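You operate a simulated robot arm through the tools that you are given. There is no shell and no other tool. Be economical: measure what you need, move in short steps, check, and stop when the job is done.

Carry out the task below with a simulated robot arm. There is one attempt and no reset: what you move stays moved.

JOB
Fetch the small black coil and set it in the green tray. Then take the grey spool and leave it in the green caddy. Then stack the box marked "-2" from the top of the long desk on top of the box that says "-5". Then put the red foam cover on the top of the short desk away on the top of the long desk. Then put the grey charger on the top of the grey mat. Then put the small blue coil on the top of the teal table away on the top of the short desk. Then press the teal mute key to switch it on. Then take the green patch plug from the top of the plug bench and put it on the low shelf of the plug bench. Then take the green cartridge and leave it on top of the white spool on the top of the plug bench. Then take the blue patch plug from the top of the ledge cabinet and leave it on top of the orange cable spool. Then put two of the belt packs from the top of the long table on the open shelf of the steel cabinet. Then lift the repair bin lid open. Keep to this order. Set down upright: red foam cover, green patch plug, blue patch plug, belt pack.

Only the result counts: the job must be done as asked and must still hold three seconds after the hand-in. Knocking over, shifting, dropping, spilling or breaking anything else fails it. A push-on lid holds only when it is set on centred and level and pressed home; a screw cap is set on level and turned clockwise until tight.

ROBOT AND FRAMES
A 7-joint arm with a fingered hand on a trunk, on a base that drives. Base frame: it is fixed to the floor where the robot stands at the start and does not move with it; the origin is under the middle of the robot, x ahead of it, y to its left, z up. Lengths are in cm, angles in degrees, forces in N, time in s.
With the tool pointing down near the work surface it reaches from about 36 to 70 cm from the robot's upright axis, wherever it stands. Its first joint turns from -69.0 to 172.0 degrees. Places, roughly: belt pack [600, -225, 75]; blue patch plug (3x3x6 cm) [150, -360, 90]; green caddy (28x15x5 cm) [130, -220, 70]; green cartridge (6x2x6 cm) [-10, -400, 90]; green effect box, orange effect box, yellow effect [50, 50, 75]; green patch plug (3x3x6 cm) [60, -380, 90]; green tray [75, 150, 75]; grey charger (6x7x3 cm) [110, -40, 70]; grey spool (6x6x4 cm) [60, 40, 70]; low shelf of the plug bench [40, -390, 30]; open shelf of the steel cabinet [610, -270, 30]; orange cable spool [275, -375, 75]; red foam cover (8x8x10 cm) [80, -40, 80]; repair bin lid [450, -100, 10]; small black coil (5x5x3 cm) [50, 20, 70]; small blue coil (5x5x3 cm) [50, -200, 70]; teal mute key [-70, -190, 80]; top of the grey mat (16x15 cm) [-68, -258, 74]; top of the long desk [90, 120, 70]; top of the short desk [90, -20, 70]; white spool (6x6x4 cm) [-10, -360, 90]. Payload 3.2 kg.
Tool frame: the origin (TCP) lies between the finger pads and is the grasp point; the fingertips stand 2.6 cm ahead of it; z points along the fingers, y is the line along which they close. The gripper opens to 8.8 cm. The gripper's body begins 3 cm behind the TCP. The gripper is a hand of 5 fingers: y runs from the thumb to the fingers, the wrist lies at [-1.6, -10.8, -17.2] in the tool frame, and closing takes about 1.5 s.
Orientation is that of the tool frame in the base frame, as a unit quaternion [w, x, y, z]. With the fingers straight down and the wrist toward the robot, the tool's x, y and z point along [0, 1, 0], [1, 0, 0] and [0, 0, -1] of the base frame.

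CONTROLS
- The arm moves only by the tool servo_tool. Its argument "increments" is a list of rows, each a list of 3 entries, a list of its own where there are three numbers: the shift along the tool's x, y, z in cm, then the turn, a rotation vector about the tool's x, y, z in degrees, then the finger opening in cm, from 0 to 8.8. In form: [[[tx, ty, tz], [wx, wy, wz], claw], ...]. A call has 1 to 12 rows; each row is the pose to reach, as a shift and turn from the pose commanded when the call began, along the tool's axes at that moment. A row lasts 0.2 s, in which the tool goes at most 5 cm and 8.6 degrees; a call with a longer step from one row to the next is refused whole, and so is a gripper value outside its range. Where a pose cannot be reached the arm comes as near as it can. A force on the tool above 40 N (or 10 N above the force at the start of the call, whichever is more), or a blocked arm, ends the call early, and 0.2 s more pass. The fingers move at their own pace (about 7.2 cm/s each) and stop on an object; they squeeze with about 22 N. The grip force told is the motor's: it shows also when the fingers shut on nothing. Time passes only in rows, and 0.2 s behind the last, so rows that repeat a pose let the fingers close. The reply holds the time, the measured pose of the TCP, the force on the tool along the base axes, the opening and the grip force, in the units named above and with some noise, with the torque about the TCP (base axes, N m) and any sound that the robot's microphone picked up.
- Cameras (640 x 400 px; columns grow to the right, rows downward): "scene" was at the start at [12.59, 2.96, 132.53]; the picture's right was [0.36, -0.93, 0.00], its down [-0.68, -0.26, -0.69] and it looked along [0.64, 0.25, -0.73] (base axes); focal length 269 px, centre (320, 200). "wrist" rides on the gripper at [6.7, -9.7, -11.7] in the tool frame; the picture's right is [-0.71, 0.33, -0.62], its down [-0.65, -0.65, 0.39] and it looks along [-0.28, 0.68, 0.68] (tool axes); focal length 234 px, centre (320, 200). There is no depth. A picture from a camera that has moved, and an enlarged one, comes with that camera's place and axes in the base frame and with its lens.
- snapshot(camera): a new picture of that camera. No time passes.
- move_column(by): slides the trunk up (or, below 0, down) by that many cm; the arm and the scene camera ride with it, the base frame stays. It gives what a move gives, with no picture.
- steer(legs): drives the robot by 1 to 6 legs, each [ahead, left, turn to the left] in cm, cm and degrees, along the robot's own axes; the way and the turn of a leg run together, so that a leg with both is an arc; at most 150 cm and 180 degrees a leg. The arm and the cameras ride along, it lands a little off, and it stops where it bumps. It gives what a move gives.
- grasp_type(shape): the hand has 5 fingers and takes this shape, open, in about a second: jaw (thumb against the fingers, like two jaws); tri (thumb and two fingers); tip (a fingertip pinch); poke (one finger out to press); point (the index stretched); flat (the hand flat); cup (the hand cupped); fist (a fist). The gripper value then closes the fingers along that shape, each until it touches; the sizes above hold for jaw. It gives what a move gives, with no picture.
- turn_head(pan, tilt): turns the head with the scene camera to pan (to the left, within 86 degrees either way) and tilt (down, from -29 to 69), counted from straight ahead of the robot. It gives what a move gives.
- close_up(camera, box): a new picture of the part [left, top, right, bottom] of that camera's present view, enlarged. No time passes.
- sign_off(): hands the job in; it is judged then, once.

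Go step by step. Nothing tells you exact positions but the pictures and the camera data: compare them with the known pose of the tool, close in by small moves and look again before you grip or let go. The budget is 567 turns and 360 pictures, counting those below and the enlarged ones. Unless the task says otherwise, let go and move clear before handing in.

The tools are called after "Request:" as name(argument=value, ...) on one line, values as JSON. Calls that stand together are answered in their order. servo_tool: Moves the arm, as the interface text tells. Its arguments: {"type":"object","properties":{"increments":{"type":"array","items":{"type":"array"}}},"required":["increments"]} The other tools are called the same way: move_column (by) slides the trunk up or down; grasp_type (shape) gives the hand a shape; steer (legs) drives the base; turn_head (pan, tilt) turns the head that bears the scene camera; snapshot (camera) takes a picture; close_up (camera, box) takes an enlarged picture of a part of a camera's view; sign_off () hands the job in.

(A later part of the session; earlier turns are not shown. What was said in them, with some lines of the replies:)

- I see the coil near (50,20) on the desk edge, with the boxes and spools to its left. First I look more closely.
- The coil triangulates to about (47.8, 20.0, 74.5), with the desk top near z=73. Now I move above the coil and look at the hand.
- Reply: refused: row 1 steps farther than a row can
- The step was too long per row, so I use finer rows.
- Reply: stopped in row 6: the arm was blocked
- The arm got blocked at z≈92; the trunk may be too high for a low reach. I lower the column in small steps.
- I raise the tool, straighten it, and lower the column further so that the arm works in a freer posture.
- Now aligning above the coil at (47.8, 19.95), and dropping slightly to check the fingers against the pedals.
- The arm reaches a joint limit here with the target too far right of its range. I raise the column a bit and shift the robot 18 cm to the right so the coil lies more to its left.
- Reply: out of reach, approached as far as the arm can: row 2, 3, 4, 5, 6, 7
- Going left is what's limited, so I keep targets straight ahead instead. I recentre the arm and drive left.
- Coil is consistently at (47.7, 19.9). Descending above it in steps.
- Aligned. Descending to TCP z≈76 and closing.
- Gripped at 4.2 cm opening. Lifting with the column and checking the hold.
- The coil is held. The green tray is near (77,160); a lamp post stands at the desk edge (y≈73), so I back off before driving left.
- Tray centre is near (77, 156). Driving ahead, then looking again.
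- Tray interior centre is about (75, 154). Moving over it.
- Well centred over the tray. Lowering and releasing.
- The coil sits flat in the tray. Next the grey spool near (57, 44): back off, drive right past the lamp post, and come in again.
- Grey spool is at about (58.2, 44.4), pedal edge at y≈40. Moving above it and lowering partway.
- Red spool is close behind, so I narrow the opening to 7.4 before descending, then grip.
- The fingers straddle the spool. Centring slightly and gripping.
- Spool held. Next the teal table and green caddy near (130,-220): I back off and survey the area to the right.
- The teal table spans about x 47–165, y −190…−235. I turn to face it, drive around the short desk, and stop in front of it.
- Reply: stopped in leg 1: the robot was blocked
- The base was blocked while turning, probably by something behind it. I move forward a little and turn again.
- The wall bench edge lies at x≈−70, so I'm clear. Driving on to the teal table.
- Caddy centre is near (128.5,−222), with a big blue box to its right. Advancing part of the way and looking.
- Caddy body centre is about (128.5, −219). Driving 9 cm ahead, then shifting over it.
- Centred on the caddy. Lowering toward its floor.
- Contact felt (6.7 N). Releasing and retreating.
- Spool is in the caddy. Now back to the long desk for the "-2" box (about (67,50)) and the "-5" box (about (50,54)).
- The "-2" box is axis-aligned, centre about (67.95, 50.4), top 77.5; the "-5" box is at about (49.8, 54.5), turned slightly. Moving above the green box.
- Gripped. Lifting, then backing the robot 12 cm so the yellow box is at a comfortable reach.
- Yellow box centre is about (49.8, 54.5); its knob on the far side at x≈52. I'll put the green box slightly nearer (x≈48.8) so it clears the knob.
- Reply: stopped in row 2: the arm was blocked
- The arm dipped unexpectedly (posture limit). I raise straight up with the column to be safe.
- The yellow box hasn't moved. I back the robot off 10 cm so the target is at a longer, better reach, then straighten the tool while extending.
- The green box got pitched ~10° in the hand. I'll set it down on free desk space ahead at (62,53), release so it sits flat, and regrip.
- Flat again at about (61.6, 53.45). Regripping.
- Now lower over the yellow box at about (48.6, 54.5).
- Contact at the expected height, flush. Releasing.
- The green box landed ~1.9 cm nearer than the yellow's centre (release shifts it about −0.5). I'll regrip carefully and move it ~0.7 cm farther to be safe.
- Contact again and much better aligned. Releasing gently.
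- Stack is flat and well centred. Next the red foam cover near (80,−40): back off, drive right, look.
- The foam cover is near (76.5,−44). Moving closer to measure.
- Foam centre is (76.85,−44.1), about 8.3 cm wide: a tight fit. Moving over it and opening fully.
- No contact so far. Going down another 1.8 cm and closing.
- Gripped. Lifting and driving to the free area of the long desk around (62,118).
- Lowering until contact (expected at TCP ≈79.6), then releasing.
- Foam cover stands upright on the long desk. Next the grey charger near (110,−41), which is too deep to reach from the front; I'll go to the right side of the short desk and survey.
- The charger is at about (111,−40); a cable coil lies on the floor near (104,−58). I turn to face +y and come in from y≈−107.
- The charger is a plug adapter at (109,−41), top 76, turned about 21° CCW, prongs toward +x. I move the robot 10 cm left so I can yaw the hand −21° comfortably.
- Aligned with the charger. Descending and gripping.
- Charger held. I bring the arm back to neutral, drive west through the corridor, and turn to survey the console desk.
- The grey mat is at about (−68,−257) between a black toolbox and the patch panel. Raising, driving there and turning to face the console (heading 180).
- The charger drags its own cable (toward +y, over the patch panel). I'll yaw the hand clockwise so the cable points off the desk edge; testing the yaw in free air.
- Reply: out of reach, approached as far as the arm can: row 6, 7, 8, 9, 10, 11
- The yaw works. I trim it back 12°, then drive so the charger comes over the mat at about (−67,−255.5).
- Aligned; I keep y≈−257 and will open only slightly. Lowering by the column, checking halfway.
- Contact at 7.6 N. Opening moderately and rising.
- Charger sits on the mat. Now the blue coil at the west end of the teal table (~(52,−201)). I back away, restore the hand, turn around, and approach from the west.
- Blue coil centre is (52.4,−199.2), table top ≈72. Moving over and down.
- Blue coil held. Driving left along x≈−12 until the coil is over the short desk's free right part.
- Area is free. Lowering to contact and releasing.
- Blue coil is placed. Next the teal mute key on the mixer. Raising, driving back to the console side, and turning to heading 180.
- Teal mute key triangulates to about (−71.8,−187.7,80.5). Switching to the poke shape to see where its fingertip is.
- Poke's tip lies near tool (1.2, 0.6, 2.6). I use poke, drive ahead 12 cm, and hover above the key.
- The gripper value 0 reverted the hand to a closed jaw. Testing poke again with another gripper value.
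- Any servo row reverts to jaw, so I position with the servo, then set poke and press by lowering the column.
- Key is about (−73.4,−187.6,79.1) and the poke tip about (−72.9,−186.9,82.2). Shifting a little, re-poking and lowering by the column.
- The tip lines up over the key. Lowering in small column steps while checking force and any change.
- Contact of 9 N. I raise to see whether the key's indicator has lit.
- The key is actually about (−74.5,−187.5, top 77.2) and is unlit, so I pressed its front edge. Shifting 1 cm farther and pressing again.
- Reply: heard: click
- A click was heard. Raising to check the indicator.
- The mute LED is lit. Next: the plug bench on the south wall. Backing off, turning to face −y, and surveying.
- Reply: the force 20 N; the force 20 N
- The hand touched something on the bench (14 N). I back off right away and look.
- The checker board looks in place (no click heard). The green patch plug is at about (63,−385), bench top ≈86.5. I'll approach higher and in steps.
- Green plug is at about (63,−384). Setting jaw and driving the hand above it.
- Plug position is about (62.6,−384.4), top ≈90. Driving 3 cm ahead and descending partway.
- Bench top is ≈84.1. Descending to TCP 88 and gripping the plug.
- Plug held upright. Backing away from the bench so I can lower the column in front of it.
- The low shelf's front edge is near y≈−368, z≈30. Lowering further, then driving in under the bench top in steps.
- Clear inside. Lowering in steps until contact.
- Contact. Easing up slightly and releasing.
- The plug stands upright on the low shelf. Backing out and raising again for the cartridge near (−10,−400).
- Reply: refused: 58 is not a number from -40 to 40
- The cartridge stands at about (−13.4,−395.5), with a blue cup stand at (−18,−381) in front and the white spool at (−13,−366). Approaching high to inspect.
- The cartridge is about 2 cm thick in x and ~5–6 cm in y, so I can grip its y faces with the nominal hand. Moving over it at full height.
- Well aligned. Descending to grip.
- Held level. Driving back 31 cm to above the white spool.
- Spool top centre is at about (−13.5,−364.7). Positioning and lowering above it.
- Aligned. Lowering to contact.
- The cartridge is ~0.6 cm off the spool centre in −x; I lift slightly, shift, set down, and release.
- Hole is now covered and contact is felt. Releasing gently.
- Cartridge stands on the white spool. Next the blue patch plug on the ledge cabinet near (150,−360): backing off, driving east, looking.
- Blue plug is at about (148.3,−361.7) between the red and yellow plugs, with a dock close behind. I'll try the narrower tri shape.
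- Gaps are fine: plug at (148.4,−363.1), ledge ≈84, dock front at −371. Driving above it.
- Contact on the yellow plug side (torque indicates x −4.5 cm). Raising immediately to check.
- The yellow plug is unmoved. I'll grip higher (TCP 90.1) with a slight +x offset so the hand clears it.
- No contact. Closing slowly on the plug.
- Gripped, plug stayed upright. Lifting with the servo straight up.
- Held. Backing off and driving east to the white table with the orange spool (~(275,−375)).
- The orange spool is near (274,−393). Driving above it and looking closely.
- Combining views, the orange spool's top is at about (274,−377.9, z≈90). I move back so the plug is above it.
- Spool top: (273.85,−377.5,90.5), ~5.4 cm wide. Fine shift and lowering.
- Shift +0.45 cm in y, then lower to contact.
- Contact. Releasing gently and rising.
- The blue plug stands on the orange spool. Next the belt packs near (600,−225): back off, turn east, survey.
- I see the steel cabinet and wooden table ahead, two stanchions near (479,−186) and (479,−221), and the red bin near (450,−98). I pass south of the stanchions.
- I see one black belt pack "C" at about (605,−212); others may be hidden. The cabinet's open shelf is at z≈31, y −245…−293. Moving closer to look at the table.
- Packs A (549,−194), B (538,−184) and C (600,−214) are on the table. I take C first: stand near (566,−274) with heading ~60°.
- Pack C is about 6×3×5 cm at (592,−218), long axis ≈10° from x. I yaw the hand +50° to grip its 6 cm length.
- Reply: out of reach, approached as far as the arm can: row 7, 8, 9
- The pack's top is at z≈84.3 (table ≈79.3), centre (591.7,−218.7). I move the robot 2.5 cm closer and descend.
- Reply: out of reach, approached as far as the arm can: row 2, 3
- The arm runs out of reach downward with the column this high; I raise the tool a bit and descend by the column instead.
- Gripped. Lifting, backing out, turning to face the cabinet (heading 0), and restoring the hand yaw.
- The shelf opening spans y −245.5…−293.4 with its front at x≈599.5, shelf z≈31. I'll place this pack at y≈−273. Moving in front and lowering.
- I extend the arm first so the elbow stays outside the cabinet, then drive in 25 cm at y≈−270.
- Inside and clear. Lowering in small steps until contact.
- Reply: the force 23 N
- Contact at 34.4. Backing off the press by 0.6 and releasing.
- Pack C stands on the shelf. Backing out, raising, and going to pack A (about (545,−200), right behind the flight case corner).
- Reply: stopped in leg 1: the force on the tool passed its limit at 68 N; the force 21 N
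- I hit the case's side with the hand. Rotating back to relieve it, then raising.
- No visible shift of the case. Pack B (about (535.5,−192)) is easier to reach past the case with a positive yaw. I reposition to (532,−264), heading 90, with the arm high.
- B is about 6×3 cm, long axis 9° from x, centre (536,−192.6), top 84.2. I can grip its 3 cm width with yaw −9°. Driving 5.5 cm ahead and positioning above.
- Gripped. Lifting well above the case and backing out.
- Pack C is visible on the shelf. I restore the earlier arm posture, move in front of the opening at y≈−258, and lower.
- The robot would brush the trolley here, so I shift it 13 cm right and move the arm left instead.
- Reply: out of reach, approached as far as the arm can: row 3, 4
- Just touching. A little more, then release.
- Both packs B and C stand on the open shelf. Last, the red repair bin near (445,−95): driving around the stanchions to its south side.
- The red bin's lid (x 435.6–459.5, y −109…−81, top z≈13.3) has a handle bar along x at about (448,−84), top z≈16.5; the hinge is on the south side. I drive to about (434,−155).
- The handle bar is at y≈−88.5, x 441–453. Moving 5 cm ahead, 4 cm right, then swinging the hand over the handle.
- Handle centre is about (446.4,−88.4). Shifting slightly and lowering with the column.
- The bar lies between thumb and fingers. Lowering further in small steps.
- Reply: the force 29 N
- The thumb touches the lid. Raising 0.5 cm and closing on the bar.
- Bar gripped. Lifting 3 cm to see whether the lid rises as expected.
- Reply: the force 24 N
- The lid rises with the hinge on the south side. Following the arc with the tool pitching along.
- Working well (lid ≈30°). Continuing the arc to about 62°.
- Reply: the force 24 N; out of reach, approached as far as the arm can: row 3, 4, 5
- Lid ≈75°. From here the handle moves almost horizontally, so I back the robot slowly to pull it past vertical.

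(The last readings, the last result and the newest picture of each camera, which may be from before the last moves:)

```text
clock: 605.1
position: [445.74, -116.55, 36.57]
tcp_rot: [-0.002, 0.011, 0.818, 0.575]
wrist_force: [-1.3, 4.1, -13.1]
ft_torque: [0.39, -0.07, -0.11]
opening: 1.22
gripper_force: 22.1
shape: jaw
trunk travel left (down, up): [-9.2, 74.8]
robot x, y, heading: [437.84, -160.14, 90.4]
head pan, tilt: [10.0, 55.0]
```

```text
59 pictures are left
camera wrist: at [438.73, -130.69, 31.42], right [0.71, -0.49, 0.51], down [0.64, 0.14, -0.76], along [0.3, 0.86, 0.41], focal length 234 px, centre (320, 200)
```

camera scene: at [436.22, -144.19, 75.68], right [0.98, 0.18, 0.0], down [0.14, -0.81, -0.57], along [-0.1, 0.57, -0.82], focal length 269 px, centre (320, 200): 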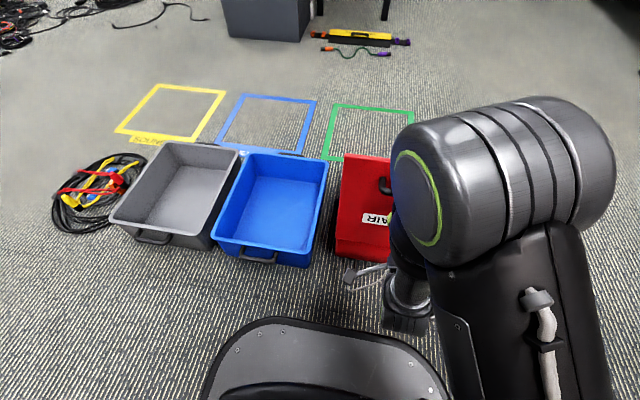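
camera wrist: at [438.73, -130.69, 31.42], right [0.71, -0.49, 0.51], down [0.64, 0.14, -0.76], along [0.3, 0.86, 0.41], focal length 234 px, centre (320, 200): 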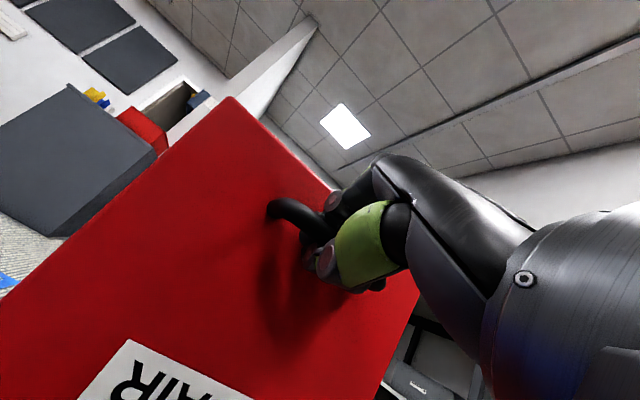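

Request:
move_column(by=-0.7)

Request:
steer(legs=[[-3, 0, -0.4]])

Request:
snapshot(camera="scene")

```text
clock: 605.7
position: [445.7, -116.55, 36.09]
tcp_rot: [-0.002, 0.012, 0.815, 0.579]
wrist_force: [0.0, -1.7, 13.4]
ft_torque: [0.21, -0.07, -0.17]
opening: 1.08
gripper_force: 22.1
shape: jaw
trunk travel left (down, up): [-8.5, 75.5]
robot x, y, heading: [437.19, -160.5, 89.9]
head pan, tilt: [10.0, 55.0]
```

```text
clock: 606.5
position: [445.94, -119.46, 35.63]
tcp_rot: [-0.001, 0.013, 0.819, 0.573]
wrist_force: [-12.1, 8.7, -22.5]
ft_torque: [0.38, -0.01, -0.07]
opening: 1.14
gripper_force: 21.7
shape: jaw
trunk travel left (down, up): [-8.5, 75.5]
robot x, y, heading: [437.24, -163.46, 89.9]
head pan, tilt: [10.0, 55.0]
```

```text
58 pictures are left
camera scene: at [436.27, -150.86, 74.89], right [0.99, 0.17, 0.0], down [0.14, -0.81, -0.57], along [-0.1, 0.56, -0.82], focal length 269 px, centre (320, 200)
```

scene: 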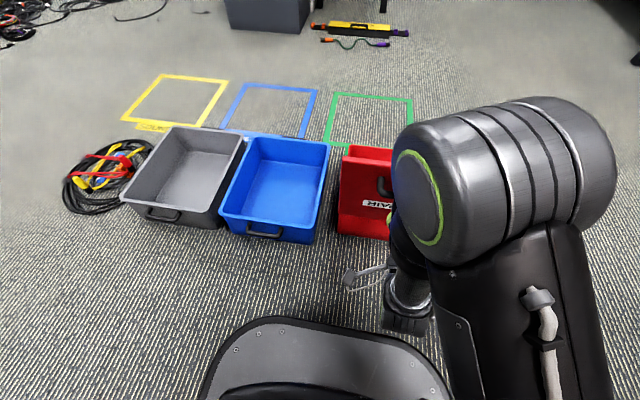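

Lid ≈105°, past vertical. Opening the fingers slightly to see whether it stays.

Request:
servo_tool(increments=[[[0, 0, 0], [0, 0, 0], 2], [[0, 0, 0], [0, 0, 0], 3], [[0, 0, 0], [0, 0, 0], 4], [[0, 0, 0], [0, 0, 0], 4]])

Request:
snapshot(camera="wrist")

```text
clock: 607.5
position: [446.02, -119.52, 35.85]
tcp_rot: [-0.001, 0.014, 0.819, 0.574]
wrist_force: [-0.3, -0.1, 0.0]
ft_torque: [-0.02, 0.0, 0.01]
opening: 3.98
gripper_force: 0.0
shape: jaw
trunk travel left (down, up): [-8.5, 75.5]
robot x, y, heading: [437.61, -163.31, 89.7]
head pan, tilt: [10.0, 55.0]
```

```text
57 pictures are left
camera wrist: at [438.87, -133.81, 30.75], right [0.71, -0.49, 0.51], down [0.64, 0.13, -0.76], along [0.3, 0.86, 0.4], focal length 234 px, centre (320, 200)
```

wrist: 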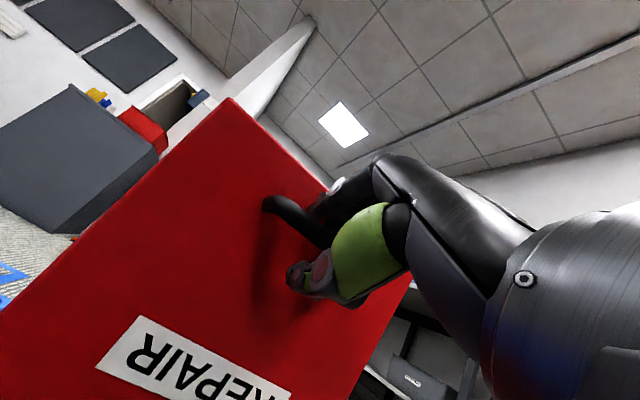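

The lid holds by itself. Opening wider and withdrawing straight back.

Request:
servo_tool(increments=[[[0, 0, 0], [0, 0, 0], 5], [[0, 0, 0], [0, 0, 0], 6], [[0, 0, 0], [0, 0, 0], 6]])

Request:
steer(legs=[[-5, 0, 0.2]])

Request:
snapshot(camera="wrist")

```text
clock: 608.3
position: [445.91, -119.53, 35.84]
tcp_rot: [-0.001, 0.013, 0.819, 0.574]
wrist_force: [-0.1, 0.7, -0.3]
ft_torque: [0.03, -0.01, -0.01]
opening: 5.92
gripper_force: 0.1
shape: jaw
trunk travel left (down, up): [-8.5, 75.5]
robot x, y, heading: [437.32, -163.07, 89.9]
head pan, tilt: [10.0, 55.0]
```

```text
clock: 609.2
position: [445.89, -124.65, 35.73]
tcp_rot: [-0.003, 0.011, 0.819, 0.574]
wrist_force: [0.8, 0.2, 0.1]
ft_torque: [-0.05, -0.04, 0.04]
opening: 5.96
gripper_force: 0.0
shape: jaw
trunk travel left (down, up): [-8.5, 75.5]
robot x, y, heading: [437.73, -168.36, 89.9]
head pan, tilt: [10.0, 55.0]
```

```text
56 pictures are left
camera wrist: at [438.75, -138.85, 30.74], right [0.71, -0.48, 0.51], down [0.64, 0.13, -0.76], along [0.3, 0.87, 0.4], focal length 234 px, centre (320, 200)
```

wrist: 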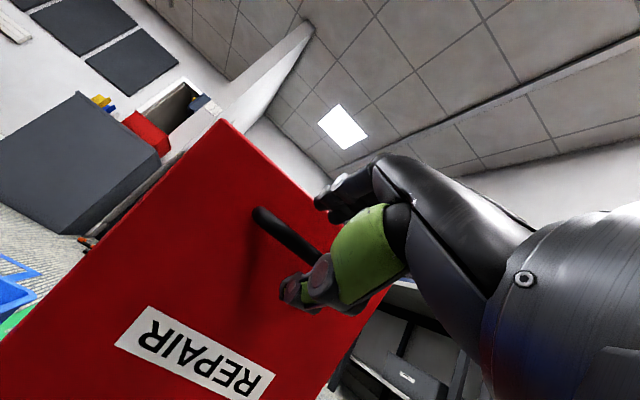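

Request:
steer(legs=[[-5, 0, 0], [-6, 10, 0]])

Request:
snapshot(camera="scene")

```text
clock: 611.0
position: [435.78, -135.51, 35.81]
tcp_rot: [-0.003, 0.012, 0.819, 0.574]
wrist_force: [-1.7, -0.2, 0.7]
ft_torque: [0.0, -0.02, -0.03]
opening: 5.96
gripper_force: 0.0
shape: jaw
trunk travel left (down, up): [-8.5, 75.5]
robot x, y, heading: [427.21, -179.15, 90.1]
head pan, tilt: [10.0, 55.0]
```

```text
55 pictures are left
camera scene: at [426.26, -167.07, 74.95], right [0.98, 0.17, 0.0], down [0.14, -0.81, -0.57], along [-0.1, 0.56, -0.82], focal length 269 px, centre (320, 200)
```

scene: 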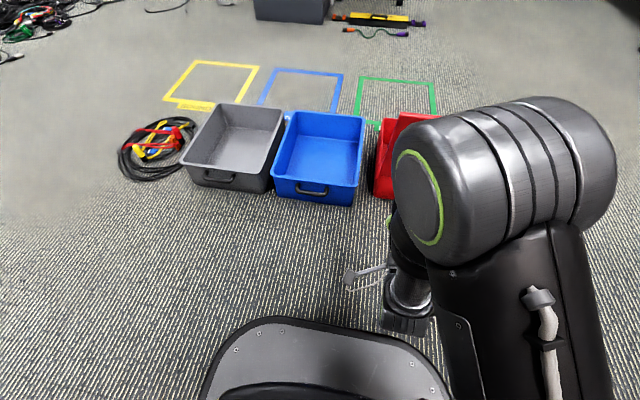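

Hand is clear. Backing a bit more for a final look at the lid.

Request:
steer(legs=[[-35, 25, 0]])

Request:
turn_head(pan=-25, tilt=30)

Request:
snapshot(camera="scene")

```text
clock: 613.6
position: [410.9, -170.79, 35.82]
tcp_rot: [-0.003, 0.012, 0.819, 0.574]
wrist_force: [0.4, -0.3, 0.4]
ft_torque: [0.02, -0.01, 0.02]
opening: 5.98
gripper_force: 0.1
shape: jaw
trunk travel left (down, up): [-8.5, 75.5]
robot x, y, heading: [402.42, -214.37, 90.0]
head pan, tilt: [10.0, 55.0]
```

```text
clock: 614.6
position: [410.78, -170.77, 35.7]
tcp_rot: [-0.002, 0.013, 0.819, 0.573]
wrist_force: [-0.2, 0.3, 0.1]
ft_torque: [0.03, -0.03, 0.02]
opening: 5.94
gripper_force: 0.0
shape: jaw
trunk travel left (down, up): [-8.5, 75.5]
robot x, y, heading: [402.43, -214.31, 90.0]
head pan, tilt: [-25.0, 30.0]
```

```text
54 pictures are left
camera scene: at [406.34, -201.26, 78.55], right [0.91, -0.42, 0.0], down [-0.21, -0.45, -0.87], along [0.37, 0.78, -0.5], focal length 269 px, centre (320, 200)
```

scene: 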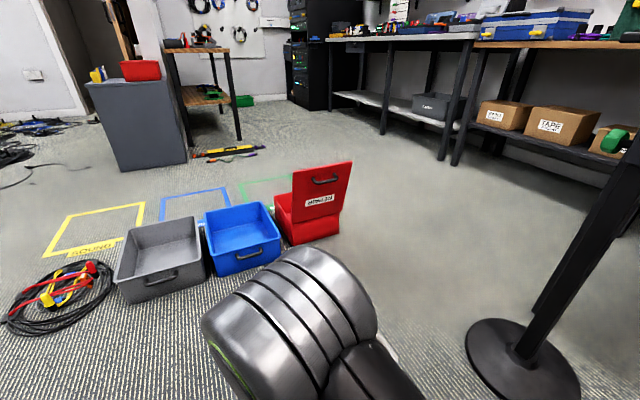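

The lid stands open on its own, all items are placed, and the hand is clear, so I hand in the job.

Request:
sign_off()

```text
The job is handed in.
```

I finished all twelve steps in the order given and handed the job in. I don't have the judging result yet. Everything looked right in the last picture I took of each item.

**Possible problems:** three accidental contacts could count against the "don't shift anything else" rule.
- **Checker board on the plug bench:** the hand rode up onto its front edge at about 14 N while I was driving in. No click was heard, and it looked in place afterwards.
- **Yellow patch plug on the ledge cabinet:** the hand pressed on it once at about 14 N. It stayed upright and did not move.
- **Flight case on the long table:** the hand hit its side while the robot was turning, at about 68 N. Its measured position before and after agreed to within about 1.5 cm, which is about as fine as I could measure.

**Stack:** the "-2" box sits a little toward the near side of the "-5" box, to clear the knob on top of "-5". It sits flat.

**Belt packs:** I put packs B and C on the cabinet shelf and left pack A on the table.

**Charger:** its cable came along with it and hangs over the front edge of the console desk, clear of the patch panel.
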